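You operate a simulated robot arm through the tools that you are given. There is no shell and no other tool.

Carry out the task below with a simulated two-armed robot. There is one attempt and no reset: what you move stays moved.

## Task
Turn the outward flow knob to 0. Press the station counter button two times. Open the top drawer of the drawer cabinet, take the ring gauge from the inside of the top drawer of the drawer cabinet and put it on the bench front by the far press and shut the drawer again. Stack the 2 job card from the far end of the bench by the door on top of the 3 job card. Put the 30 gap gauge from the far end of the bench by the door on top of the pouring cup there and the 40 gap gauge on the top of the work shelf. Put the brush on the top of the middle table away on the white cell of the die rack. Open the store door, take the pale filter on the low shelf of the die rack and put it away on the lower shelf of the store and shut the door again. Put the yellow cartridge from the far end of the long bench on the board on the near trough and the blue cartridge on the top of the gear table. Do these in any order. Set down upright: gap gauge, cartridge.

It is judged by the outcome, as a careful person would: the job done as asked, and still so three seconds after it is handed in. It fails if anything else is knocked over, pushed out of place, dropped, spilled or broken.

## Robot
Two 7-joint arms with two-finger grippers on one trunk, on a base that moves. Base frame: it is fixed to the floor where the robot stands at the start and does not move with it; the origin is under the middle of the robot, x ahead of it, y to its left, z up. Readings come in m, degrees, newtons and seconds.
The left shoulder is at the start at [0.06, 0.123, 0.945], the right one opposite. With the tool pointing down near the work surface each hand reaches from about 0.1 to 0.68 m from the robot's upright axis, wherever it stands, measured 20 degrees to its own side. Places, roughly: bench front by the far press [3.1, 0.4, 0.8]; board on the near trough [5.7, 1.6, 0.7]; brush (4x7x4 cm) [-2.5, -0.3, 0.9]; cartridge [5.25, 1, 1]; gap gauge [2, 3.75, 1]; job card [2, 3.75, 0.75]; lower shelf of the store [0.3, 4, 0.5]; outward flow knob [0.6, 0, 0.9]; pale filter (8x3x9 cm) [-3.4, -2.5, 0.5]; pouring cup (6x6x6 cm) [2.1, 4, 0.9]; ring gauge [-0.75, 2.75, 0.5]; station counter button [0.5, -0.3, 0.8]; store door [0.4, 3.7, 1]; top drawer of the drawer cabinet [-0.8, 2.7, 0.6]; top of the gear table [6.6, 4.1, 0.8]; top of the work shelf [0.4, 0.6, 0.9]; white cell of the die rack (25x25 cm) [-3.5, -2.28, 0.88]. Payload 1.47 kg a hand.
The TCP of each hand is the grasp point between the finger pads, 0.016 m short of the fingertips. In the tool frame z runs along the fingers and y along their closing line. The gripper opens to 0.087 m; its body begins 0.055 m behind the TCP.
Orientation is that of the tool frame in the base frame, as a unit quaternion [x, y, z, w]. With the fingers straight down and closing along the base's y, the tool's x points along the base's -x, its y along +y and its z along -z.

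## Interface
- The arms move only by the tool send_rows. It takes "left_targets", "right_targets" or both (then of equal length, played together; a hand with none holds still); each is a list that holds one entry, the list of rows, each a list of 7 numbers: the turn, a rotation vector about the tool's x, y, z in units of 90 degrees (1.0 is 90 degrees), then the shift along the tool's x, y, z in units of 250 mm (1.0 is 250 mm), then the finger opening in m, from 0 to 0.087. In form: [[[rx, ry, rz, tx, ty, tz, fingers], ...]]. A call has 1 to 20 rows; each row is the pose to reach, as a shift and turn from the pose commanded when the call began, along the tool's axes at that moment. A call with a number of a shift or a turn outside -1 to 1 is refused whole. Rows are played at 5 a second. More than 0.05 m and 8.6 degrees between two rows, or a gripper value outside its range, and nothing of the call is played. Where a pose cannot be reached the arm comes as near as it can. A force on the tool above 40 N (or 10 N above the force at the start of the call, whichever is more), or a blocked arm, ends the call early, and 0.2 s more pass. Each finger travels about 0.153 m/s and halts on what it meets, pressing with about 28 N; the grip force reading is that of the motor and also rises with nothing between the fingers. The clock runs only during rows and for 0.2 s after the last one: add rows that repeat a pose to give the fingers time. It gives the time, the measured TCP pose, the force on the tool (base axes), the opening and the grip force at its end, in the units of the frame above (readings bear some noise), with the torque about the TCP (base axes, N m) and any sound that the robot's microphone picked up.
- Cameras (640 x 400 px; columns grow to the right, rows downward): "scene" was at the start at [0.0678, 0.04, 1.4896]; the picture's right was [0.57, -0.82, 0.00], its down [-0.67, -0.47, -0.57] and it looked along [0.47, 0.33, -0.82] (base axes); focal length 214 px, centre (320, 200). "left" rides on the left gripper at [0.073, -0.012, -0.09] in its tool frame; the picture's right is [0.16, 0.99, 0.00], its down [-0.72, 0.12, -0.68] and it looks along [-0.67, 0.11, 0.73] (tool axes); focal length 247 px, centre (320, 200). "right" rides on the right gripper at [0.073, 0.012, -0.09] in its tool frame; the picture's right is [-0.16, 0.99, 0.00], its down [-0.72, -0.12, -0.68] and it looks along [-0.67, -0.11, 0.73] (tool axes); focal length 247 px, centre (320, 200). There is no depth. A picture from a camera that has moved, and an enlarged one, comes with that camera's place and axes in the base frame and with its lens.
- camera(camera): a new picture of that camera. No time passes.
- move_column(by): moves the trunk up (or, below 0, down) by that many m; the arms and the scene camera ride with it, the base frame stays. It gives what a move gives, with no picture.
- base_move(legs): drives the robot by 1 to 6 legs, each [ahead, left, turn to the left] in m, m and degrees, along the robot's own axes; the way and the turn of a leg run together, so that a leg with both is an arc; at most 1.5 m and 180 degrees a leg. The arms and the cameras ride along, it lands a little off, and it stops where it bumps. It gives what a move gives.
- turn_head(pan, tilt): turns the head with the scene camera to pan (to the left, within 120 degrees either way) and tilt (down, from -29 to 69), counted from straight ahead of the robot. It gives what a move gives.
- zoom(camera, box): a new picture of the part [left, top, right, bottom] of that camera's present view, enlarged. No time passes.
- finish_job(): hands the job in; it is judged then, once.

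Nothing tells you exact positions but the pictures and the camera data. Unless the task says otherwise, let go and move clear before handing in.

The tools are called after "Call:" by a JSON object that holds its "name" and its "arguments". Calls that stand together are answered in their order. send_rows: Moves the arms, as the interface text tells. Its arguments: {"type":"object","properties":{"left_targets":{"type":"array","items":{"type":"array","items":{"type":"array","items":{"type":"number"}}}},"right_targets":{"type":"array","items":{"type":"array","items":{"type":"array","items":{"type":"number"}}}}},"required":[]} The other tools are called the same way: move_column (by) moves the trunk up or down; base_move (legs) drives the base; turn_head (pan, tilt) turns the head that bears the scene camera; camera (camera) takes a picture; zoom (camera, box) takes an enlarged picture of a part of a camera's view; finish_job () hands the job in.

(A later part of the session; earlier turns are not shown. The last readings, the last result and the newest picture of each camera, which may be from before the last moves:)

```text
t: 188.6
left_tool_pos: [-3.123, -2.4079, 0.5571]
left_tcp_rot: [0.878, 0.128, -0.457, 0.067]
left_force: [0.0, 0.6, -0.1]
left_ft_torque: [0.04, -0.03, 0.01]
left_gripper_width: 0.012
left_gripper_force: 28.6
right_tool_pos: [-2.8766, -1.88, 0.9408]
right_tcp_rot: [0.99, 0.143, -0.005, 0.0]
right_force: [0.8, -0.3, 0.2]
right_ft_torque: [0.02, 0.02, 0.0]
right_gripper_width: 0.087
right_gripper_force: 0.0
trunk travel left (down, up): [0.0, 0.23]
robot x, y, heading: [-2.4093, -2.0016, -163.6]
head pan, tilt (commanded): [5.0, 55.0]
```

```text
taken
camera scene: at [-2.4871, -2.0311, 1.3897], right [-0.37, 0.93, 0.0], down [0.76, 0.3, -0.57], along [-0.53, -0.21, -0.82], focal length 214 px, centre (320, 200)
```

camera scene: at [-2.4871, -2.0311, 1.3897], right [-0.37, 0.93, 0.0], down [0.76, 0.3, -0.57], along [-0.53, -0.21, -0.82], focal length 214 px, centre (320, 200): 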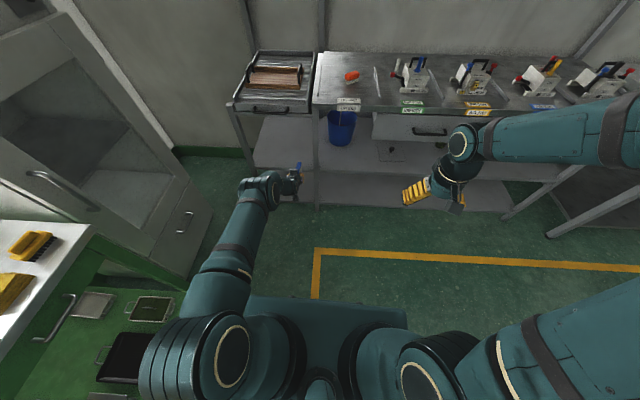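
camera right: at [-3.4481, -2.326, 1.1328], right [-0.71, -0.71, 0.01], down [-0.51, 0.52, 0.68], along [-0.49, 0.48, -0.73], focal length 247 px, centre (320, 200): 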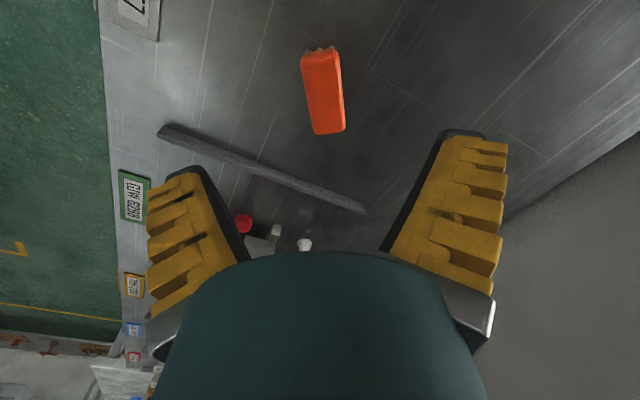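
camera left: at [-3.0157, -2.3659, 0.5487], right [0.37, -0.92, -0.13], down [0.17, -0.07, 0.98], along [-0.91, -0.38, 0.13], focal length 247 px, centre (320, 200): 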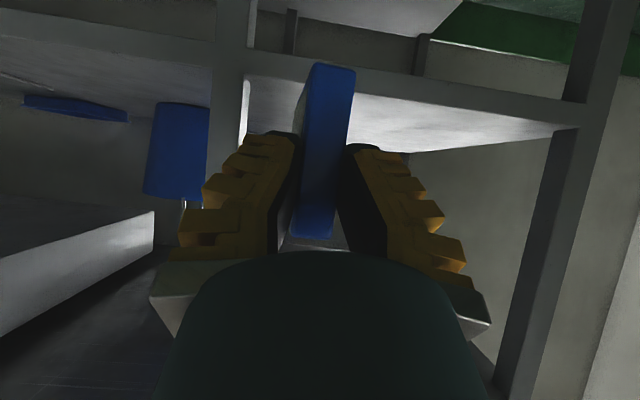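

The filter is secure. I'll tuck the left hand up for travel, turn around to the right, and head for the store.

Call:
{"name": "send_rows", "arguments": {"left_targets": [[[0, 0, 0, -0.048, 0.008, -0.163, 0.0], [0, 0, 0, -0.097, 0.016, -0.327, 0.0], [0, 0, 0, -0.145, 0.025, -0.49, 0.0], [0, 0, 0, -0.193, 0.033, -0.653, 0.0], [0, 0, 0, -0.242, 0.041, -0.817, 0.0], [0, 0, 0, -0.29, 0.05, -0.98, 0.0]]]}}

Call:
{"name": "base_move", "arguments": {"legs": [[0, 0, -100], [0, 0, -96]]}}

Call:
{"name": "turn_head", "arguments": {"pan": 0, "tilt": 25}}

Call:
{"name": "camera", "arguments": {"camera": "scene"}}

```text
t: 190.0
left_tool_pos: [-2.9655, -2.3753, 0.757]
left_tcp_rot: [0.878, 0.128, -0.456, 0.067]
left_force: [-0.3, -0.6, -1.4]
left_ft_torque: [0.02, -0.02, -0.02]
left_gripper_width: 0.0118
left_gripper_force: 27.4
right_tool_pos: [-2.8765, -1.881, 0.9414]
right_tcp_rot: [0.99, 0.143, -0.004, 0.001]
right_force: [0.7, -0.4, 0.9]
right_ft_torque: [-0.04, 0.01, 0.0]
right_gripper_width: 0.0872
right_gripper_force: 0.0
trunk travel left (down, up): [0.0, 0.23]
robot x, y, heading: [-2.4107, -1.9991, -163.8]
head pan, tilt (commanded): [5.0, 55.0]
```

```text
t: 198.7
left_tool_pos: [-1.7712, -1.7943, 0.7561]
left_tcp_rot: [-0.005, 0.887, 0.004, 0.462]
left_force: [0.0, -0.3, 0.1]
left_ft_torque: [0.0, 0.03, -0.03]
left_gripper_width: 0.0114
left_gripper_force: 27.4
right_tool_pos: [-1.9929, -2.2449, 0.9399]
right_tcp_rot: [-0.004, 1.0, 0.0, 0.005]
right_force: [0.3, 0.1, -0.4]
right_ft_torque: [0.04, 0.0, -0.02]
right_gripper_width: 0.0873
right_gripper_force: 0.0
trunk travel left (down, up): [0.0, 0.23]
robot x, y, heading: [-2.4107, -2.0012, 0.6]
head pan, tilt (commanded): [5.0, 55.0]
```

```text
t: 199.6
left_tool_pos: [-1.7714, -1.7935, 0.7562]
left_tcp_rot: [-0.005, 0.887, 0.003, 0.462]
left_force: [0.0, -0.5, 0.2]
left_ft_torque: [-0.01, 0.03, 0.0]
left_gripper_width: 0.0114
left_gripper_force: 27.8
right_tool_pos: [-1.9933, -2.2443, 0.9404]
right_tcp_rot: [-0.004, 1.0, 0.0, 0.005]
right_force: [0.8, -0.2, 0.2]
right_ft_torque: [-0.03, -0.01, 0.01]
right_gripper_width: 0.0869
right_gripper_force: 0.1
trunk travel left (down, up): [0.0, 0.23]
robot x, y, heading: [-2.4116, -2.0008, 0.4]
head pan, tilt (commanded): [0.0, 25.0]
```

```text
taken
camera scene: at [-2.3088, -2.0011, 1.4336], right [0.01, -1.0, 0.0], down [-0.42, 0.0, -0.91], along [0.91, 0.01, -0.42], focal length 214 px, centre (320, 200)
```

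scene: 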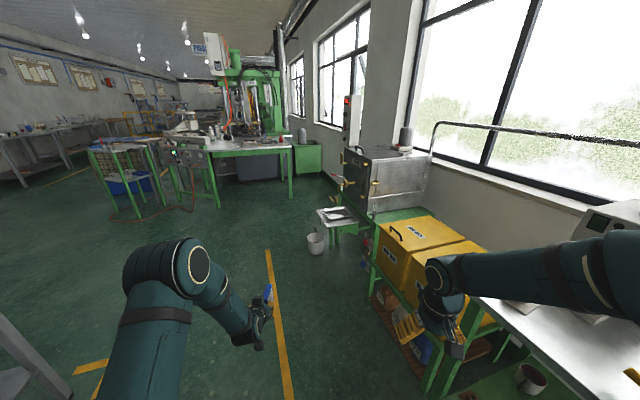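

The filter is held upright. I'll shift away from the yellow boxes on my right, then drive around toward the store.

Call:
{"name": "base_move", "arguments": {"legs": [[0, 0.35, 0], [1.4, 0, 0], [0, 0, 90], [1.5, 0, 0], [1.2, 0, 0]]}}

Call:
{"name": "turn_head", "arguments": {"pan": -15, "tilt": 20}}

Call:
{"name": "camera", "arguments": {"camera": "scene"}}

```text
t: 226.4
left_tool_pos: [-1.2413, 1.7078, 0.7559]
left_tcp_rot: [0.63, -0.625, -0.328, -0.325]
left_force: [-0.8, -0.2, -0.7]
left_ft_torque: [-0.02, 0.0, 0.02]
left_gripper_width: 0.0113
left_gripper_force: 28.0
right_tool_pos: [-0.7913, 1.4824, 0.9407]
right_tcp_rot: [0.709, -0.705, -0.002, -0.003]
right_force: [-1.1, 0.6, 0.0]
right_ft_torque: [0.02, -0.01, 0.03]
right_gripper_width: 0.0872
right_gripper_force: 0.1
trunk travel left (down, up): [0.0, 0.23]
robot x, y, heading: [-1.0406, 1.0718, 90.4]
head pan, tilt (commanded): [0.0, 25.0]
```

```text
t: 227.2
left_tool_pos: [-1.2429, 1.7076, 0.7555]
left_tcp_rot: [0.63, -0.624, -0.329, -0.325]
left_force: [-0.4, 0.4, 0.0]
left_ft_torque: [-0.01, -0.01, 0.01]
left_gripper_width: 0.0115
left_gripper_force: 28.0
right_tool_pos: [-0.79, 1.4836, 0.9407]
right_tcp_rot: [0.709, -0.705, -0.004, -0.003]
right_force: [1.1, -0.7, 0.2]
right_ft_torque: [-0.02, -0.03, 0.0]
right_gripper_width: 0.0873
right_gripper_force: 0.0
trunk travel left (down, up): [0.0, 0.23]
robot x, y, heading: [-1.0403, 1.0658, 90.3]
head pan, tilt (commanded): [-15.0, 20.0]
```

```text
taken
camera scene: at [-1.0139, 1.1667, 1.4417], right [0.97, -0.25, 0.0], down [-0.09, -0.33, -0.94], along [0.24, 0.91, -0.34], focal length 214 px, centre (320, 200)
```

scene: 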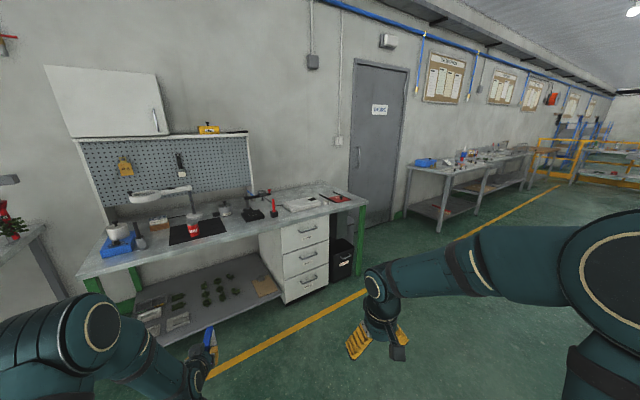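

Call:
{"name": "zoom", "arguments": {"camera": "scene", "box": [320, 50, 430, 240]}}

Call:
{"name": "zoom", "arguments": {"camera": "scene", "box": [240, 170, 380, 310]}}

```text
2.11 times, centred on (375, 145) of scene
camera zoom: at [-1.0139, 1.1667, 1.4417], right [0.97, -0.25, 0.0], down [-0.09, -0.33, -0.94], along [0.24, 0.91, -0.34], focal length 452 px, centre (204, 316)
```

zoom: 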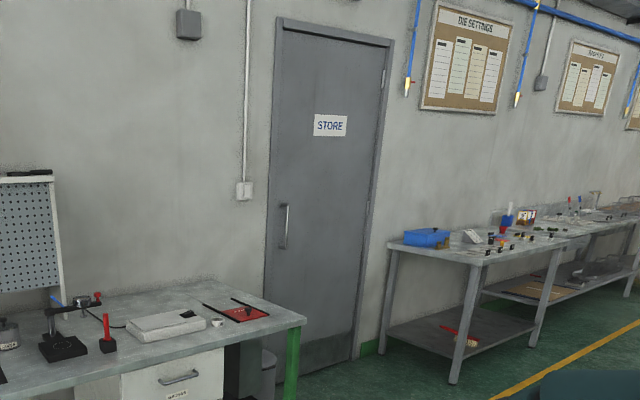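

```text
2.86 times, centred on (310, 240) of scene
camera zoom: at [-1.0139, 1.1667, 1.4417], right [0.97, -0.25, 0.0], down [-0.09, -0.33, -0.94], along [0.24, 0.91, -0.34], focal length 613 px, centre (349, 86)
```

zoom: 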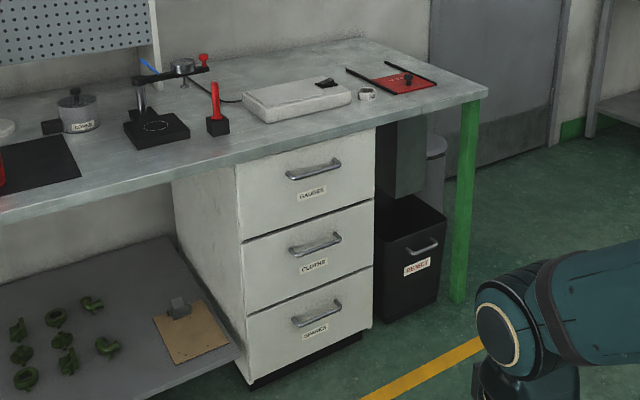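

The STORE door has its handle on the left near [0.07, 3.54, 1.06] and hinges on the right near [0.83, 3.78]. I'll drive to a spot in front of it, keeping clear of the bench corner.

Call:
{"name": "base_move", "arguments": {"legs": [[0.55, -1.2, 0], [0.45, -0.25, 17]]}}

Call:
{"name": "turn_head", "arguments": {"pan": 10, "tilt": 20}}

Call:
{"name": "camera", "arguments": {"camera": "scene"}}

Call:
{"name": "turn_head", "arguments": {"pan": -40, "tilt": 25}}

Call:
{"name": "camera", "arguments": {"camera": "scene"}}

```text
t: 240.7
left_tool_pos: [-0.0345, 2.6678, 0.7549]
left_tcp_rot: [0.715, -0.525, -0.372, -0.273]
left_force: [1.1, 0.4, -0.8]
left_ft_torque: [-0.03, -0.02, 0.02]
left_gripper_width: 0.0115
left_gripper_force: 28.2
right_tool_pos: [0.4617, 2.5858, 0.9405]
right_tcp_rot: [0.806, -0.592, -0.004, -0.004]
right_force: [0.7, 0.7, -0.3]
right_ft_torque: [0.0, -0.04, 0.0]
right_gripper_width: 0.0867
right_gripper_force: 0.0
trunk travel left (down, up): [0.0, 0.23]
robot x, y, heading: [0.3504, 2.1144, 107.2]
head pan, tilt (commanded): [-15.0, 20.0]
```

```text
t: 241.6
left_tool_pos: [-0.0352, 2.6681, 0.7573]
left_tcp_rot: [0.716, -0.525, -0.372, -0.272]
left_force: [1.0, 0.3, -0.6]
left_ft_torque: [-0.02, 0.0, 0.02]
left_gripper_width: 0.0113
left_gripper_force: 28.1
right_tool_pos: [0.4614, 2.5851, 0.9424]
right_tcp_rot: [0.805, -0.593, -0.003, -0.003]
right_force: [0.5, -0.3, -0.5]
right_ft_torque: [0.01, 0.0, -0.02]
right_gripper_width: 0.0869
right_gripper_force: 0.1
trunk travel left (down, up): [0.0, 0.23]
robot x, y, heading: [0.3471, 2.1143, 107.4]
head pan, tilt (commanded): [10.0, 20.0]
```

```text
taken
camera scene: at [0.302, 2.2067, 1.4417], right [0.89, 0.46, 0.0], down [0.16, -0.3, -0.94], along [-0.43, 0.84, -0.34], focal length 214 px, centre (320, 200)
```

scene: 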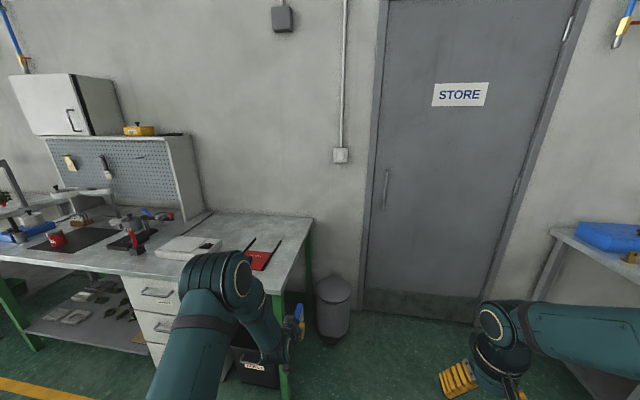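

```text
t: 242.8
left_tool_pos: [-0.0339, 2.6677, 0.755]
left_tcp_rot: [0.716, -0.525, -0.373, -0.272]
left_force: [0.2, -0.1, -0.9]
left_ft_torque: [0.0, -0.01, -0.01]
left_gripper_width: 0.0113
left_gripper_force: 28.4
right_tool_pos: [0.4623, 2.5844, 0.9409]
right_tcp_rot: [0.805, -0.593, -0.003, -0.003]
right_force: [-0.8, 0.4, -0.7]
right_ft_torque: [0.03, 0.03, -0.01]
right_gripper_width: 0.087
right_gripper_force: 0.0
trunk travel left (down, up): [0.0, 0.23]
robot x, y, heading: [0.352, 2.1146, 107.3]
head pan, tilt (commanded): [-40.0, 25.0]
```

```text
taken
camera scene: at [0.3801, 2.209, 1.4337], right [0.92, -0.39, 0.0], down [-0.16, -0.39, -0.91], along [0.35, 0.84, -0.42], focal length 214 px, centre (320, 200)
```

scene: 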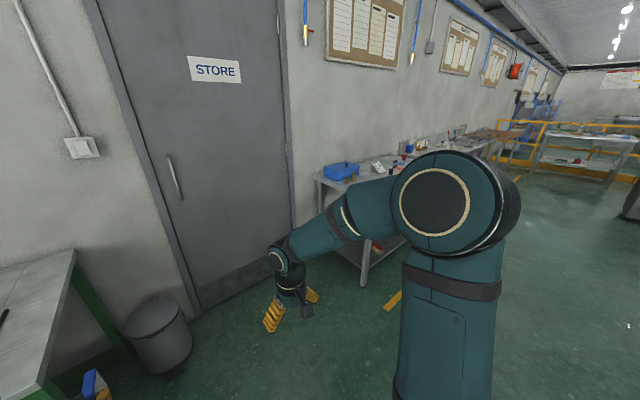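

The handle triangulates to about [0.066, 3.537, 1.055]. I'll raise the trunk and level the right hand toward the door while still at a distance.

Call:
{"name": "move_column", "arguments": {"by": 0.13}}

Call:
{"name": "send_rows", "arguments": {"right_targets": [[[0, -0.07, 0, -0.085, 0.06, 0, 0.087], [0, -0.14, 0, -0.17, 0.12, 0, 0.087], [0, -0.21, 0, -0.26, 0.19, 0, 0.087], [0, -0.28, 0, -0.34, 0.25, 0, 0.087], [0, -0.35, 0, -0.43, 0.32, 0, 0.087], [0, -0.42, 0, -0.51, 0.38, 0, 0.087], [0, -0.5, 0, -0.6, 0.45, 0, 0.087]]]}}

Call:
{"name": "send_rows", "arguments": {"right_targets": [[[0, -0.07, 0, -0.048, 0.065, 0.06, 0.087], [0, -0.14, 0, -0.095, 0.13, 0.12, 0.087], [0, -0.21, 0, -0.143, 0.195, 0.18, 0.087], [0, -0.28, 0, -0.19, 0.26, 0.24, 0.087], [0, -0.35, 0, -0.238, 0.326, 0.3, 0.087], [0, -0.42, 0, -0.286, 0.39, 0.36, 0.087], [0, -0.5, 0, -0.334, 0.456, 0.418, 0.087], [0, -0.5, 0, -0.334, 0.456, 0.418, 0.087]]]}}

Call:
{"name": "camera", "arguments": {"camera": "right"}}

Call:
{"name": "camera", "arguments": {"camera": "scene"}}

```text
t: 244.4
left_tool_pos: [-0.0344, 2.6666, 0.8857]
left_tcp_rot: [0.715, -0.524, -0.373, -0.273]
left_force: [-0.6, 0.4, -0.9]
left_ft_torque: [-0.03, 0.01, -0.01]
left_gripper_width: 0.0111
left_gripper_force: 27.7
right_tool_pos: [0.4632, 2.5846, 1.0719]
right_tcp_rot: [0.805, -0.593, -0.003, -0.003]
right_force: [-0.3, 0.5, 0.5]
right_ft_torque: [0.05, 0.01, 0.0]
right_gripper_width: 0.087
right_gripper_force: 0.1
trunk travel left (down, up): [-0.13, 0.1]
robot x, y, heading: [0.3469, 2.1178, 107.1]
head pan, tilt (commanded): [-40.0, 25.0]
```

```text
t: 246.0
left_tool_pos: [-0.0328, 2.6698, 0.8855]
left_tcp_rot: [0.715, -0.525, -0.372, -0.272]
left_force: [0.5, 0.5, -0.6]
left_ft_torque: [-0.05, 0.01, 0.04]
left_gripper_width: 0.0116
left_gripper_force: 27.8
right_tool_pos: [0.3112, 2.6965, 1.0716]
right_tcp_rot: [0.742, -0.549, -0.31, -0.229]
right_force: [0.0, 0.9, 0.1]
right_ft_torque: [-0.04, -0.02, -0.03]
right_gripper_width: 0.0869
right_gripper_force: 0.1
right hand out of reach, approached as far as the arm can: row 6
trunk travel left (down, up): [-0.13, 0.1]
robot x, y, heading: [0.3462, 2.118, 107.3]
head pan, tilt (commanded): [-40.0, 25.0]
```

```text
t: 247.8
left_tool_pos: [-0.0331, 2.6676, 0.8866]
left_tcp_rot: [0.715, -0.525, -0.372, -0.272]
left_force: [0.2, 0.1, -0.1]
left_ft_torque: [-0.04, 0.01, -0.01]
left_gripper_width: 0.0111
left_gripper_force: 28.0
right_tool_pos: [0.1627, 2.789, 1.0587]
right_tcp_rot: [-0.566, 0.418, 0.572, 0.421]
right_force: [0.1, -0.2, 0.1]
right_ft_torque: [0.01, 0.0, 0.01]
right_gripper_width: 0.0871
right_gripper_force: 0.1
trunk travel left (down, up): [-0.13, 0.1]
robot x, y, heading: [0.3489, 2.1127, 107.7]
head pan, tilt (commanded): [-40.0, 25.0]
```

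```text
taken
camera right: at [0.1768, 2.7001, 0.9857], right [-0.94, -0.29, 0.16], down [0.32, -0.62, 0.72], along [-0.11, 0.73, 0.68], focal length 247 px, centre (320, 200)
```

right: 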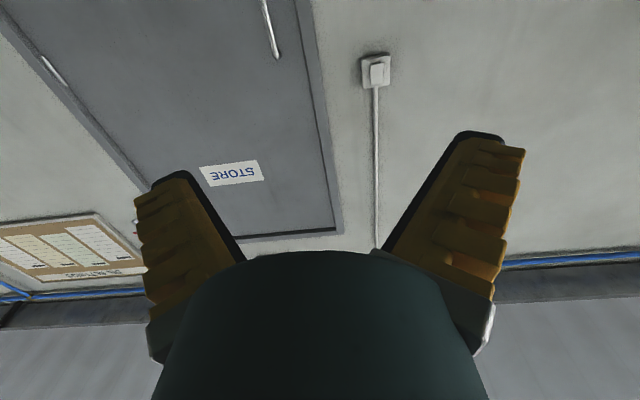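

```text
taken
camera scene: at [0.3816, 2.2093, 1.5636], right [0.92, -0.39, 0.0], down [-0.16, -0.39, -0.91], along [0.35, 0.84, -0.42], focal length 214 px, centre (320, 200)
```

scene: 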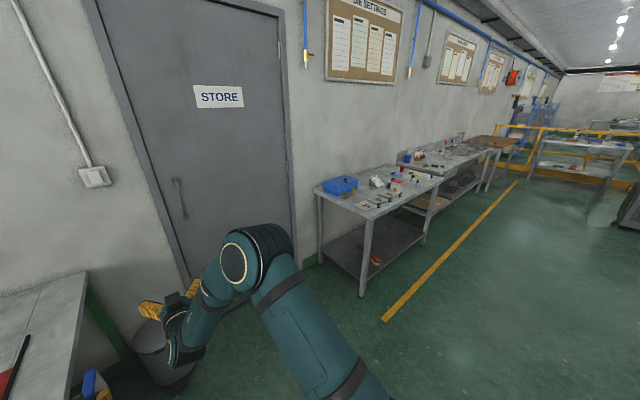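

Call:
{"name": "base_move", "arguments": {"legs": [[0, -0.135, 0], [0.58, 0, 0]]}}

Call:
{"name": "camera", "arguments": {"camera": "right"}}

Call:
{"name": "turn_head", "arguments": {"pan": 10, "tilt": 35}}

Call:
{"name": "camera", "arguments": {"camera": "scene"}}

```text
t: 252.5
left_tool_pos: [-0.0798, 3.2609, 0.8847]
left_tcp_rot: [0.716, -0.524, -0.374, -0.271]
left_force: [-1.2, 0.1, -1.2]
left_ft_torque: [-0.01, -0.05, 0.01]
left_gripper_width: 0.0114
left_gripper_force: 27.9
right_tool_pos: [0.1167, 3.3824, 1.0589]
right_tcp_rot: [-0.567, 0.417, 0.572, 0.421]
right_force: [-0.3, -0.3, 0.2]
right_ft_torque: [0.0, 0.02, -0.01]
right_gripper_width: 0.0875
right_gripper_force: 0.1
trunk travel left (down, up): [-0.13, 0.1]
robot x, y, heading: [0.3028, 2.7113, 107.4]
head pan, tilt (commanded): [-40.0, 25.0]
```

```text
taken
camera right: at [0.131, 3.2933, 0.9853], right [-0.94, -0.3, 0.16], down [0.32, -0.62, 0.72], along [-0.11, 0.73, 0.68], focal length 247 px, centre (320, 200)
```

right: 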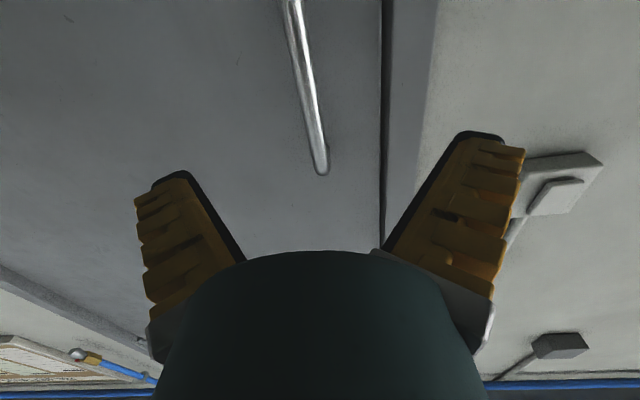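

```text
t: 253.7
left_tool_pos: [-0.0794, 3.2595, 0.8862]
left_tcp_rot: [0.715, -0.524, -0.373, -0.273]
left_force: [0.1, 0.6, -1.3]
left_ft_torque: [-0.02, -0.01, 0.02]
left_gripper_width: 0.0112
left_gripper_force: 27.8
right_tool_pos: [0.1163, 3.3811, 1.0591]
right_tcp_rot: [-0.566, 0.418, 0.572, 0.422]
right_force: [0.4, 0.3, 0.3]
right_ft_torque: [0.01, 0.01, 0.01]
right_gripper_width: 0.0871
right_gripper_force: 0.1
trunk travel left (down, up): [-0.13, 0.1]
robot x, y, heading: [0.3048, 2.7099, 107.3]
head pan, tilt (commanded): [10.0, 35.0]
```

```text
taken
camera scene: at [0.2602, 2.796, 1.5479], right [0.89, 0.46, 0.0], down [0.26, -0.51, -0.82], along [-0.38, 0.73, -0.57], focal length 214 px, centre (320, 200)
```

scene: 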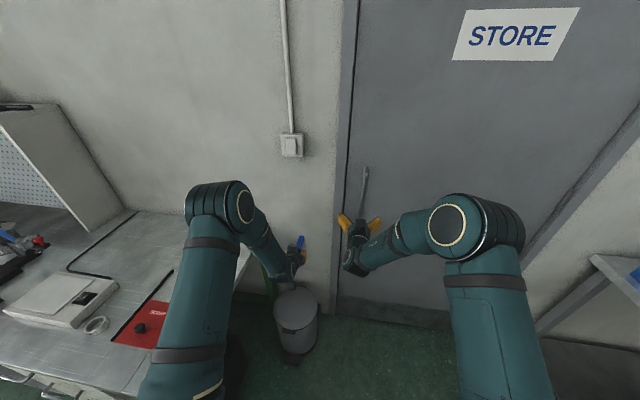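

Call:
{"name": "zoom", "arguments": {"camera": "scene", "box": [320, 140, 400, 280]}}

Call:
{"name": "camera", "arguments": {"camera": "left"}}

```text
2.86 times, centred on (360, 210) of scene
camera zoom: at [0.2602, 2.796, 1.5479], right [0.89, 0.46, 0.0], down [0.26, -0.51, -0.82], along [-0.38, 0.73, -0.57], focal length 613 px, centre (206, 171)
```

zoom: 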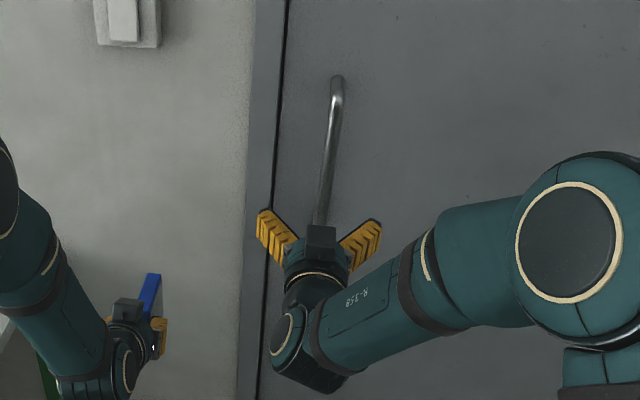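

```text
taken
camera left: at [-0.0331, 3.1535, 0.8787], right [-0.91, -0.38, -0.13], down [-0.07, -0.17, 0.98], along [-0.4, 0.91, 0.13], focal length 247 px, centre (320, 200)
```

left: 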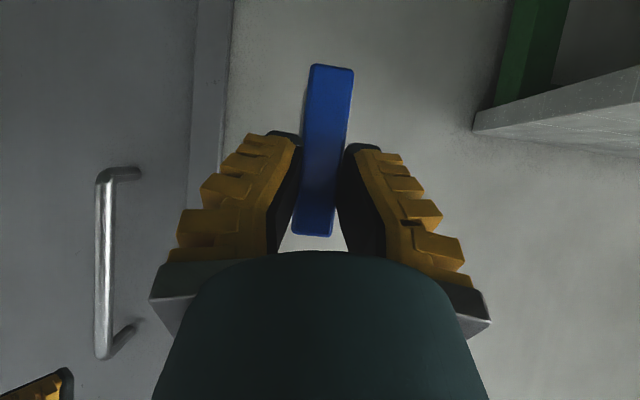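

The handle bar is at [0.082, 3.53], spanning z 0.92–1.17. I'll advance the right hand onto it and close.

Call:
{"name": "send_rows", "arguments": {"right_targets": [[[0, 0, 0, 0.02, -0.046, 0.15, 0.087], [0, 0, 0, 0.04, -0.046, 0.3, 0.087], [0, 0, 0, 0.04, -0.046, 0.45, 0.087], [0, 0, 0, 0.04, -0.046, 0.59, 0.087], [0, 0, 0, 0.04, -0.046, 0.59, 0.087]]]}}

Call:
{"name": "camera", "arguments": {"camera": "right"}}

Call:
{"name": "camera", "arguments": {"camera": "left"}}

```text
t: 254.9
left_tool_pos: [-0.0802, 3.2606, 0.8858]
left_tcp_rot: [0.715, -0.525, -0.373, -0.274]
left_force: [0.6, -0.3, -0.9]
left_ft_torque: [-0.04, 0.0, 0.02]
left_gripper_width: 0.0113
left_gripper_force: 28.0
right_tool_pos: [0.0825, 3.526, 1.0503]
right_tcp_rot: [-0.567, 0.417, 0.572, 0.421]
right_force: [-0.1, 0.7, -0.9]
right_ft_torque: [-0.05, -0.01, 0.02]
right_gripper_width: 0.0873
right_gripper_force: 0.1
trunk travel left (down, up): [-0.13, 0.1]
robot x, y, heading: [0.3029, 2.7122, 107.4]
head pan, tilt (commanded): [10.0, 35.0]
```

```text
taken
camera right: at [0.0972, 3.4371, 0.977], right [-0.94, -0.3, 0.16], down [0.32, -0.62, 0.72], along [-0.11, 0.73, 0.68], focal length 247 px, centre (320, 200)
```

right: 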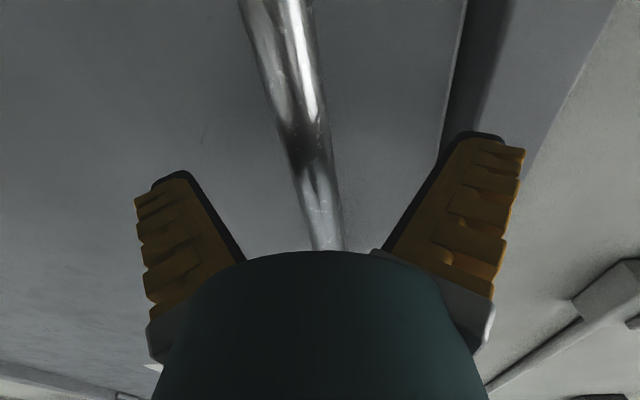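

```text
taken
camera left: at [-0.033, 3.1532, 0.8788], right [-0.91, -0.38, -0.13], down [-0.07, -0.17, 0.98], along [-0.4, 0.91, 0.13], focal length 247 px, centre (320, 200)
```

left: 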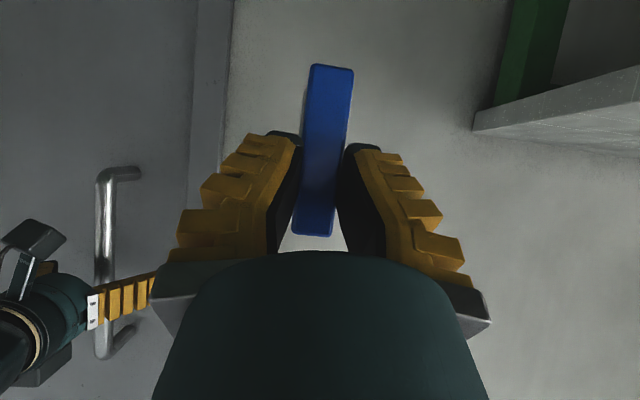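

Call:
{"name": "send_rows", "arguments": {"right_targets": [[[0, 0, 0, 0, 0, 0, 0.06], [0, 0, 0, 0, 0, 0, 0.03], [0, 0, 0, 0, 0, 0, 0.0], [0, 0, 0, 0, 0, 0, 0.0]]]}}

```text
t: 255.9
left_tool_pos: [-0.0773, 3.261, 0.8857]
left_tcp_rot: [0.715, -0.525, -0.373, -0.272]
left_force: [0.9, 1.3, 0.0]
left_ft_torque: [-0.04, -0.04, -0.03]
left_gripper_width: 0.0113
left_gripper_force: 28.6
right_tool_pos: [0.0841, 3.5272, 1.0511]
right_tcp_rot: [-0.567, 0.417, 0.572, 0.421]
right_force: [3.4, 2.7, 1.0]
right_ft_torque: [0.0, 0.02, 0.01]
right_gripper_width: 0.0157
right_gripper_force: 30.0
trunk travel left (down, up): [-0.13, 0.1]
robot x, y, heading: [0.3028, 2.7091, 107.5]
head pan, tilt (commanded): [10.0, 35.0]
```

Gripped. I'll pull the door gently by backing the base, following the arc.

Call:
{"name": "base_move", "arguments": {"legs": [[-0.1, -0.006, 0]]}}

Call:
{"name": "camera", "arguments": {"camera": "scene"}}

```text
t: 257.0
left_tool_pos: [-0.0399, 3.1695, 0.8864]
left_tcp_rot: [0.714, -0.526, -0.373, -0.273]
left_force: [1.2, 0.5, -0.3]
left_ft_torque: [-0.03, 0.0, -0.01]
left_gripper_width: 0.0112
left_gripper_force: 28.3
right_tool_pos: [0.1272, 3.4362, 1.0492]
right_tcp_rot: [-0.565, 0.42, 0.571, 0.423]
right_force: [31.1, 17.0, 2.3]
right_ft_torque: [0.52, 0.33, 0.02]
right_gripper_width: 0.0142
right_gripper_force: 30.1
trunk travel left (down, up): [-0.13, 0.1]
robot x, y, heading: [0.3373, 2.6196, 107.1]
head pan, tilt (commanded): [10.0, 35.0]
```

```text
taken
camera scene: at [0.3005, 2.7043, 1.548], right [0.89, 0.46, 0.0], down [0.26, -0.51, -0.82], along [-0.38, 0.73, -0.57], focal length 214 px, centre (320, 200)
```

scene: 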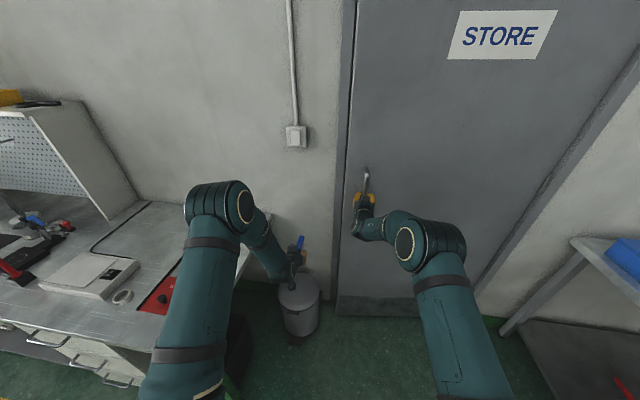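

The hand feels about 35 N sideways to the right, so the arc bends more than I allowed. I'll add more rightward shift on the next step.

Call:
{"name": "base_move", "arguments": {"legs": [[-0.08, -0.028, 0]]}}

Call:
{"name": "camera", "arguments": {"camera": "right"}}

Call:
{"name": "camera", "arguments": {"camera": "left"}}

```text
t: 258.1
left_tool_pos: [0.0078, 3.1019, 0.8867]
left_tcp_rot: [0.714, -0.526, -0.373, -0.273]
left_force: [-0.2, 0.5, -0.5]
left_ft_torque: [-0.04, -0.03, -0.01]
left_gripper_width: 0.0113
left_gripper_force: 27.9
right_tool_pos: [0.1767, 3.3701, 1.0497]
right_tcp_rot: [-0.564, 0.421, 0.569, 0.425]
right_force: [9.7, 6.6, 1.1]
right_ft_torque: [0.09, 0.1, 0.34]
right_gripper_width: 0.0003
right_gripper_force: 28.8
trunk travel left (down, up): [-0.13, 0.1]
robot x, y, heading: [0.3866, 2.5478, 107.4]
head pan, tilt (commanded): [10.0, 35.0]
```

```text
taken
camera right: at [0.1902, 3.2809, 0.9766], right [-0.95, -0.28, 0.16], down [0.31, -0.63, 0.72], along [-0.11, 0.73, 0.68], focal length 247 px, centre (320, 200)
```

right: 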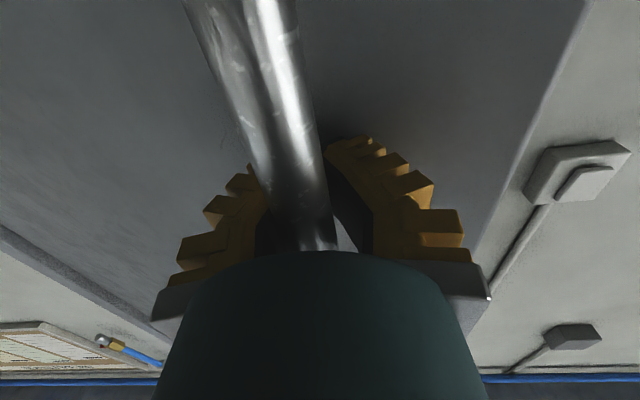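

```text
taken
camera left: at [0.0536, 2.994, 0.8789], right [-0.92, -0.38, -0.13], down [-0.07, -0.17, 0.98], along [-0.4, 0.91, 0.13], focal length 247 px, centre (320, 200)
```

left: 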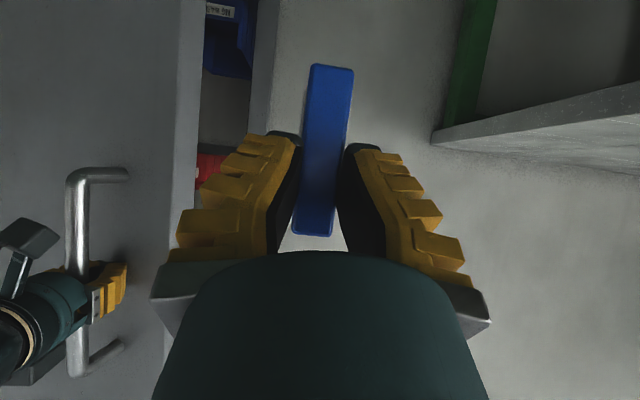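

The door is opening; the fingers now hook behind the bar. I'll continue along the arc.

Call:
{"name": "base_move", "arguments": {"legs": [[-0.1, -0.035, 0], [-0.1, -0.05, 0]]}}

Call:
{"name": "camera", "arguments": {"camera": "right"}}

Call:
{"name": "camera", "arguments": {"camera": "scene"}}

Call:
{"name": "camera", "arguments": {"camera": "left"}}

```text
t: 260.0
left_tool_pos: [0.1235, 2.9654, 0.8875]
left_tcp_rot: [0.715, -0.526, -0.372, -0.272]
left_force: [-0.7, -0.5, 0.1]
left_ft_torque: [-0.04, -0.04, 0.01]
left_gripper_width: 0.0111
left_gripper_force: 27.4
right_tool_pos: [0.3031, 3.241, 1.0506]
right_tcp_rot: [-0.56, 0.423, 0.567, 0.431]
right_force: [5.1, 1.8, -2.1]
right_ft_torque: [0.14, 0.04, 0.32]
right_gripper_width: 0.0
right_gripper_force: 28.7
trunk travel left (down, up): [-0.13, 0.1]
robot x, y, heading: [0.5034, 2.4123, 107.4]
head pan, tilt (commanded): [10.0, 35.0]
stopped in leg 2: the force on the tool passed its limit at 42 N (the readings are from after the stop); the commanded pose is now the measured one
```

```text
taken
camera right: at [0.3143, 3.1511, 0.9771], right [-0.95, -0.27, 0.16], down [0.3, -0.63, 0.71], along [-0.09, 0.72, 0.68], focal length 247 px, centre (320, 200)
```

right: 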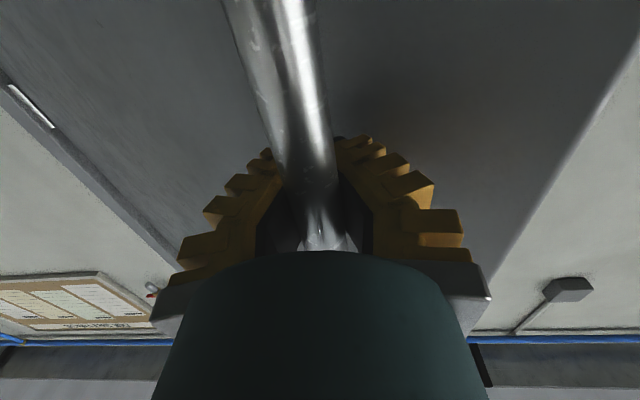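

```text
taken
camera scene: at [0.4616, 2.4999, 1.5479], right [0.89, 0.46, 0.0], down [0.26, -0.51, -0.82], along [-0.38, 0.73, -0.57], focal length 214 px, centre (320, 200)
```

scene: 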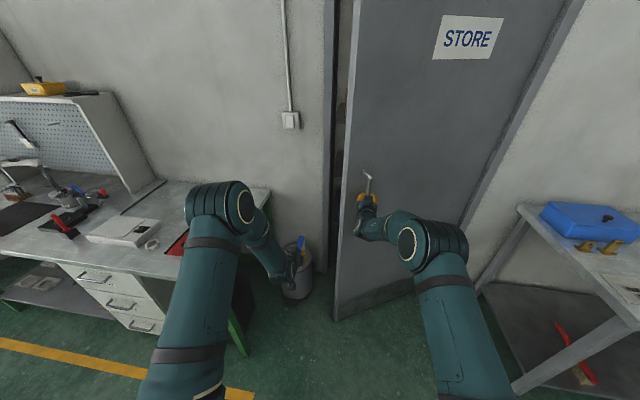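

```text
taken
camera left: at [0.1682, 2.8588, 0.879], right [-0.92, -0.38, -0.13], down [-0.07, -0.17, 0.98], along [-0.4, 0.91, 0.13], focal length 247 px, centre (320, 200)
```

left: 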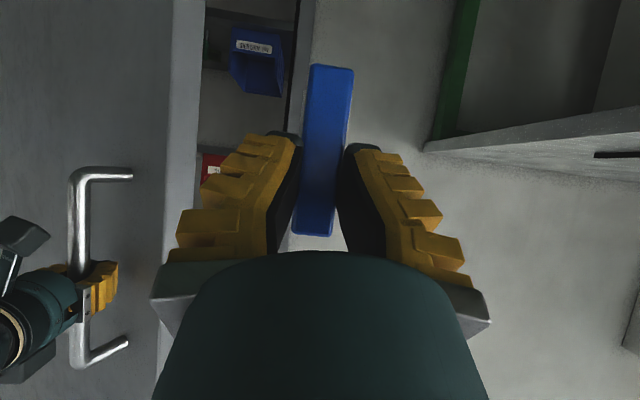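

The door is about 29° open. I'll keep following it by pivoting the whole base about the hinge so the hand stays aligned with the door.

Call:
{"name": "base_move", "arguments": {"legs": [[-0.063, -0.105, 5], [-0.063, -0.105, 5]]}}

Call:
{"name": "camera", "arguments": {"camera": "left"}}

Call:
{"name": "camera", "arguments": {"camera": "scene"}}

```text
t: 262.3
left_tool_pos: [0.2325, 2.8821, 0.8848]
left_tcp_rot: [0.748, -0.477, -0.389, -0.247]
left_force: [-0.7, -0.1, -0.6]
left_ft_torque: [-0.01, 0.01, -0.04]
left_gripper_width: 0.0112
left_gripper_force: 28.1
right_tool_pos: [0.3832, 3.1813, 1.0537]
right_tcp_rot: [-0.583, 0.388, 0.593, 0.398]
right_force: [5.2, 3.7, -4.6]
right_ft_torque: [-0.11, 0.08, 0.14]
right_gripper_width: 0.0001
right_gripper_force: 29.0
trunk travel left (down, up): [-0.13, 0.1]
robot x, y, heading: [0.6858, 2.3831, 114.5]
head pan, tilt (commanded): [10.0, 35.0]
stopped in leg 2: the force on the tool passed its limit at 41 N (the readings are from after the stop); the commanded pose is now the measured one
```

```text
taken
camera left: at [0.2925, 2.7813, 0.8782], right [-0.86, -0.5, -0.13], down [-0.04, -0.18, 0.98], along [-0.51, 0.85, 0.13], focal length 247 px, centre (320, 200)
```

left: 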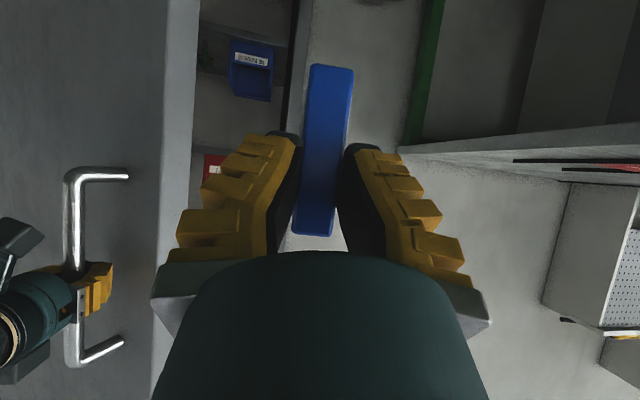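

```text
taken
camera scene: at [0.6294, 2.4641, 1.5478], right [0.82, 0.57, 0.0], down [0.33, -0.47, -0.82], along [-0.47, 0.67, -0.57], focal length 214 px, centre (320, 200)
```

scene: 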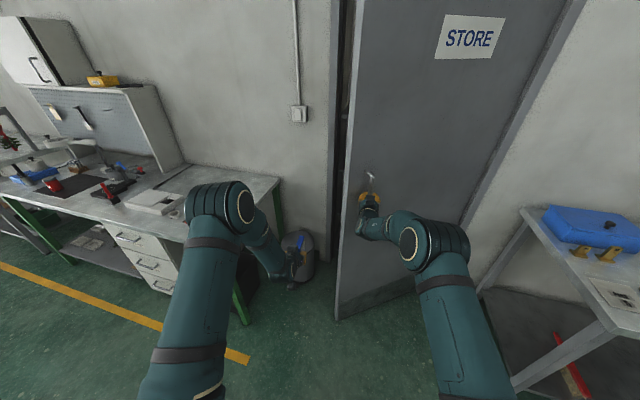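

Call:
{"name": "base_move", "arguments": {"legs": [[-0.061, -0.108, 5], [-0.061, -0.108, 5]]}}

Call:
{"name": "camera", "arguments": {"camera": "right"}}

```text
t: 265.1
left_tool_pos: [0.4007, 2.798, 0.8834]
left_tcp_rot: [0.787, -0.41, -0.41, -0.211]
left_force: [0.8, 0.0, -0.6]
left_ft_torque: [-0.05, -0.02, 0.01]
left_gripper_width: 0.0113
left_gripper_force: 27.9
right_tool_pos: [0.4951, 3.1212, 1.0544]
right_tcp_rot: [-0.613, 0.336, 0.627, 0.345]
right_force: [10.7, 30.1, 0.2]
right_ft_torque: [-0.07, 0.17, 0.54]
right_gripper_width: 0.0018
right_gripper_force: 29.3
trunk travel left (down, up): [-0.13, 0.1]
robot x, y, heading: [0.9309, 2.3838, 124.6]
head pan, tilt (commanded): [10.0, 35.0]
```

```text
taken
camera right: at [0.5321, 3.0404, 0.9788], right [-0.83, -0.53, 0.16], down [0.47, -0.53, 0.71], along [-0.3, 0.66, 0.69], focal length 247 px, centre (320, 200)
```

right: 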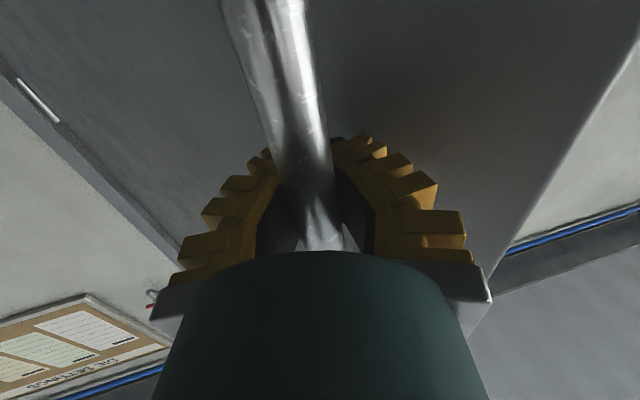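

Call:
{"name": "base_move", "arguments": {"legs": [[-0.055, -0.11, 5], [-0.061, -0.108, 5]]}}

Call:
{"name": "camera", "arguments": {"camera": "scene"}}

```text
t: 268.0
left_tool_pos: [0.5776, 2.7487, 0.8849]
left_tcp_rot: [0.82, -0.339, -0.427, -0.174]
left_force: [0.5, -0.3, -0.4]
left_ft_torque: [-0.01, -0.02, -0.03]
left_gripper_width: 0.0112
left_gripper_force: 28.4
right_tool_pos: [0.6154, 3.0848, 1.0546]
right_tcp_rot: [-0.639, 0.282, 0.654, 0.29]
right_force: [5.4, 29.0, -1.6]
right_ft_torque: [-0.11, 0.21, 0.48]
right_gripper_width: 0.0063
right_gripper_force: 29.9
trunk travel left (down, up): [-0.13, 0.1]
robot x, y, heading: [1.1708, 2.4354, 134.9]
head pan, tilt (commanded): [10.0, 35.0]
```

```text
taken
camera scene: at [1.0924, 2.4951, 1.5478], right [0.58, 0.82, 0.0], down [0.47, -0.33, -0.82], along [-0.67, 0.47, -0.57], focal length 214 px, centre (320, 200)
```

scene: 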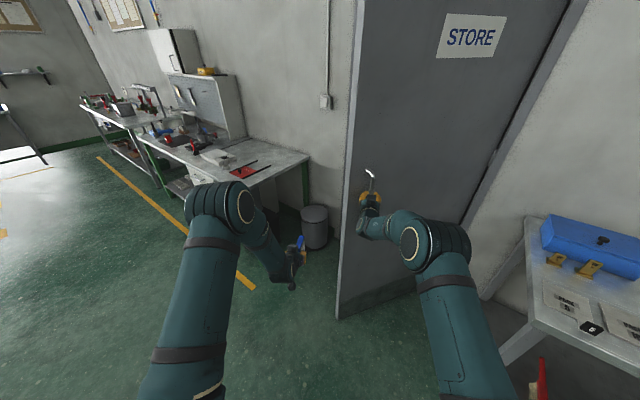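

Call:
{"name": "base_move", "arguments": {"legs": [[-0.058, -0.107, 5], [-0.06, -0.107, 5]]}}

Call:
{"name": "camera", "arguments": {"camera": "scene"}}

```text
t: 270.7
left_tool_pos: [0.7583, 2.7265, 0.8854]
left_tcp_rot: [0.846, -0.268, -0.441, -0.137]
left_force: [-0.3, 0.1, -0.1]
left_ft_torque: [-0.01, -0.03, 0.02]
left_gripper_width: 0.0111
left_gripper_force: 27.9
right_tool_pos: [0.7383, 3.0679, 1.0543]
right_tcp_rot: [-0.661, 0.227, 0.676, 0.234]
right_force: [0.4, 32.6, -1.1]
right_ft_torque: [-0.12, 0.24, 0.52]
right_gripper_width: 0.0061
right_gripper_force: 29.6
trunk travel left (down, up): [-0.13, 0.1]
robot x, y, heading: [1.3981, 2.5222, 144.9]
head pan, tilt (commanded): [10.0, 35.0]
```

```text
taken
camera scene: at [1.3093, 2.5676, 1.5478], right [0.43, 0.9, 0.0], down [0.52, -0.25, -0.82], along [-0.74, 0.35, -0.57], focal length 214 px, centre (320, 200)
```

scene: 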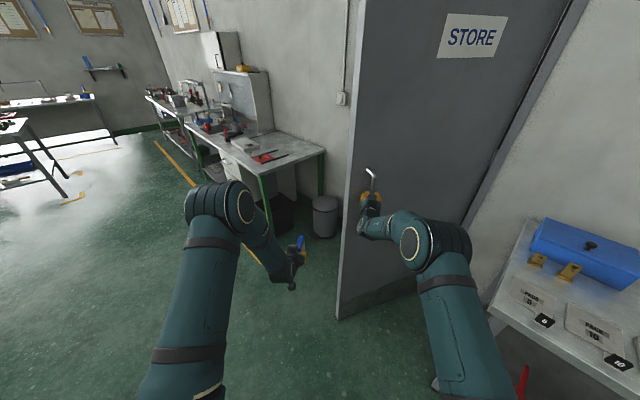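

Call:
{"name": "base_move", "arguments": {"legs": [[-0.056, -0.107, 5], [-0.06, -0.107, 5]]}}

Call:
{"name": "turn_head", "arguments": {"pan": -50, "tilt": 40}}

Call:
{"name": "camera", "arguments": {"camera": "scene"}}

```text
t: 273.5
left_tool_pos: [0.9381, 2.7378, 0.8845]
left_tcp_rot: [0.866, -0.194, -0.45, -0.098]
left_force: [0.7, 0.5, -0.5]
left_ft_torque: [-0.01, -0.03, -0.03]
left_gripper_width: 0.0114
left_gripper_force: 27.7
right_tool_pos: [0.8619, 3.0731, 1.053]
right_tcp_rot: [-0.677, 0.169, 0.694, 0.175]
right_force: [-5.2, 31.2, -2.5]
right_ft_torque: [-0.18, 0.16, 0.49]
right_gripper_width: 0.0062
right_gripper_force: 29.9
trunk travel left (down, up): [-0.13, 0.1]
robot x, y, heading: [1.6034, 2.6486, 154.8]
head pan, tilt (commanded): [10.0, 35.0]
```

```text
t: 274.8
left_tool_pos: [0.9387, 2.7372, 0.8851]
left_tcp_rot: [0.866, -0.193, -0.45, -0.099]
left_force: [0.1, -0.5, -0.6]
left_ft_torque: [0.0, -0.01, 0.01]
left_gripper_width: 0.0113
left_gripper_force: 28.1
right_tool_pos: [0.8613, 3.0745, 1.0539]
right_tcp_rot: [-0.677, 0.171, 0.694, 0.177]
right_force: [-1.8, 18.5, -6.7]
right_ft_torque: [-0.14, 0.03, 0.22]
right_gripper_width: 0.0058
right_gripper_force: 29.5
trunk travel left (down, up): [-0.13, 0.1]
robot x, y, heading: [1.6059, 2.6445, 154.6]
head pan, tilt (commanded): [-50.0, 40.0]
```

```text
taken
camera scene: at [1.572, 2.7328, 1.5401], right [0.97, 0.25, 0.0], down [0.16, -0.62, -0.76], along [-0.19, 0.74, -0.64], focal length 214 px, centre (320, 200)
```

scene: 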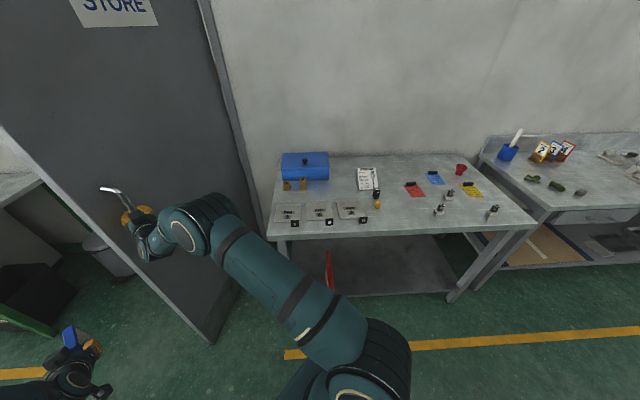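

The door is about 74° open. I can also see the bench by the door, with cards, gauges and the red cup. I'll release the handle and back the hand off.

Call:
{"name": "send_rows", "arguments": {"right_targets": [[[0, 0, 0, 0, 0, 0, 0.04], [0, 0, 0, 0, 0, 0, 0.087], [0, 0, 0, 0, 0, 0, 0.087], [0, 0, 0, 0, 0, -0.15, 0.087], [0, 0, 0, 0, 0, -0.3, 0.087], [0, 0, 0, 0, 0, -0.45, 0.087], [0, 0, 0, 0, 0, -0.6, 0.087]]]}}

Call:
{"name": "camera", "arguments": {"camera": "right"}}

Call:
{"name": "zoom", "arguments": {"camera": "scene", "box": [260, 140, 540, 250]}}

```text
t: 276.4
left_tool_pos: [0.9387, 2.7352, 0.8853]
left_tcp_rot: [0.866, -0.193, -0.451, -0.1]
left_force: [0.1, -0.7, -0.2]
left_ft_torque: [-0.01, -0.01, 0.0]
left_gripper_width: 0.0113
left_gripper_force: 27.9
right_tool_pos: [0.9957, 2.9993, 1.0518]
right_tcp_rot: [-0.677, 0.17, 0.694, 0.178]
right_force: [0.6, -0.2, 0.5]
right_ft_torque: [0.01, 0.01, -0.02]
right_gripper_width: 0.0872
right_gripper_force: 0.1
trunk travel left (down, up): [-0.13, 0.1]
robot x, y, heading: [1.6084, 2.6406, 154.7]
head pan, tilt (commanded): [-50.0, 40.0]
```

```text
taken
camera right: at [1.0659, 2.9481, 0.976], right [-0.46, -0.87, 0.15], down [0.67, -0.23, 0.7], along [-0.58, 0.43, 0.69], focal length 247 px, centre (320, 200)
```

right: 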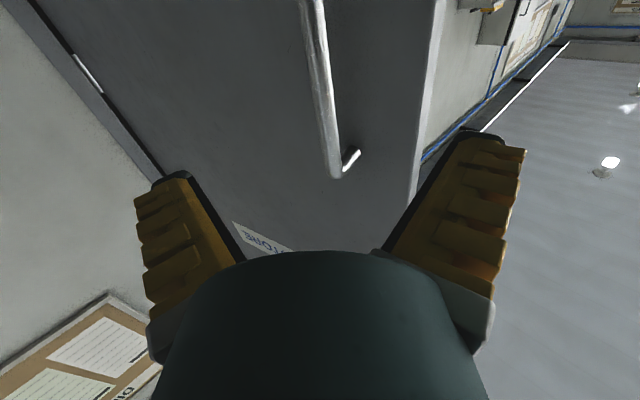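

```text
2.29 times, centred on (400, 195) of scene
camera zoom: at [1.5734, 2.7297, 1.5404], right [0.97, 0.25, 0.0], down [0.16, -0.62, -0.77], along [-0.19, 0.74, -0.64], focal length 490 px, centre (137, 211)
```

zoom: 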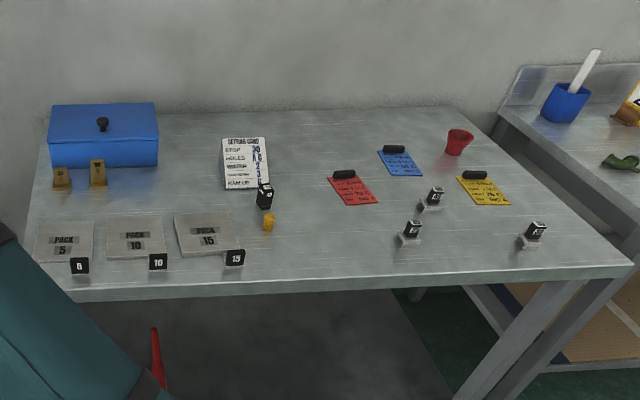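

The handle is released. Now I'll go around the door's free edge to the front-left of the opening.

Call:
{"name": "base_move", "arguments": {"legs": [[0, 0.7, 0], [0, 0, -47.5], [0, 0.95, 0], [0.45, 0, 0]]}}

Call:
{"name": "turn_head", "arguments": {"pan": -10, "tilt": 35}}

Call:
{"name": "camera", "arguments": {"camera": "scene"}}

```text
t: 295.7
left_tool_pos: [-0.1111, 2.7173, 0.886]
left_tcp_rot: [0.713, -0.529, -0.37, -0.274]
left_force: [0.8, 0.6, -0.5]
left_ft_torque: [-0.02, -0.04, 0.0]
left_gripper_width: 0.0113
left_gripper_force: 28.1
right_tool_pos: [0.1225, 2.8528, 1.0515]
right_tcp_rot: [-0.55, 0.429, 0.563, 0.444]
right_force: [-0.1, 0.6, -0.6]
right_ft_torque: [0.05, 0.01, 0.01]
right_gripper_width: 0.0869
right_gripper_force: 0.0
trunk travel left (down, up): [-0.13, 0.1]
robot x, y, heading: [0.2714, 2.1605, 106.7]
head pan, tilt (commanded): [-50.0, 40.0]
```

```text
t: 296.8
left_tool_pos: [-0.1101, 2.716, 0.8848]
left_tcp_rot: [0.713, -0.528, -0.371, -0.274]
left_force: [-0.3, 0.7, -0.7]
left_ft_torque: [-0.08, -0.05, 0.01]
left_gripper_width: 0.0112
left_gripper_force: 28.4
right_tool_pos: [0.1228, 2.8515, 1.0509]
right_tcp_rot: [-0.549, 0.429, 0.563, 0.444]
right_force: [-0.7, -0.5, 0.4]
right_ft_torque: [-0.01, -0.05, 0.02]
right_gripper_width: 0.0869
right_gripper_force: 0.1
trunk travel left (down, up): [-0.13, 0.1]
robot x, y, heading: [0.2671, 2.1583, 106.7]
head pan, tilt (commanded): [-10.0, 35.0]
```

```text
taken
camera scene: at [0.2533, 2.257, 1.5479], right [0.99, 0.12, 0.0], down [0.07, -0.57, -0.82], along [-0.1, 0.81, -0.57], focal length 214 px, centre (320, 200)
```

scene: 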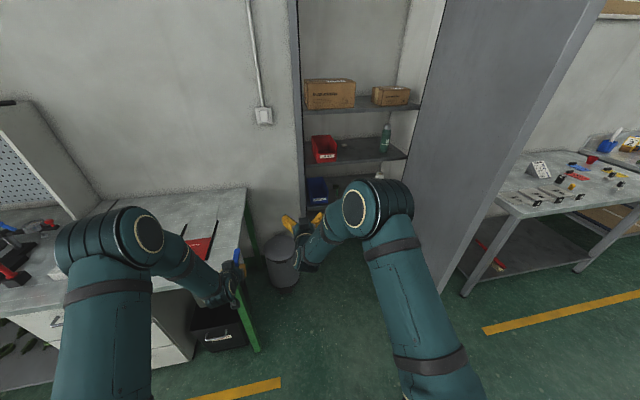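

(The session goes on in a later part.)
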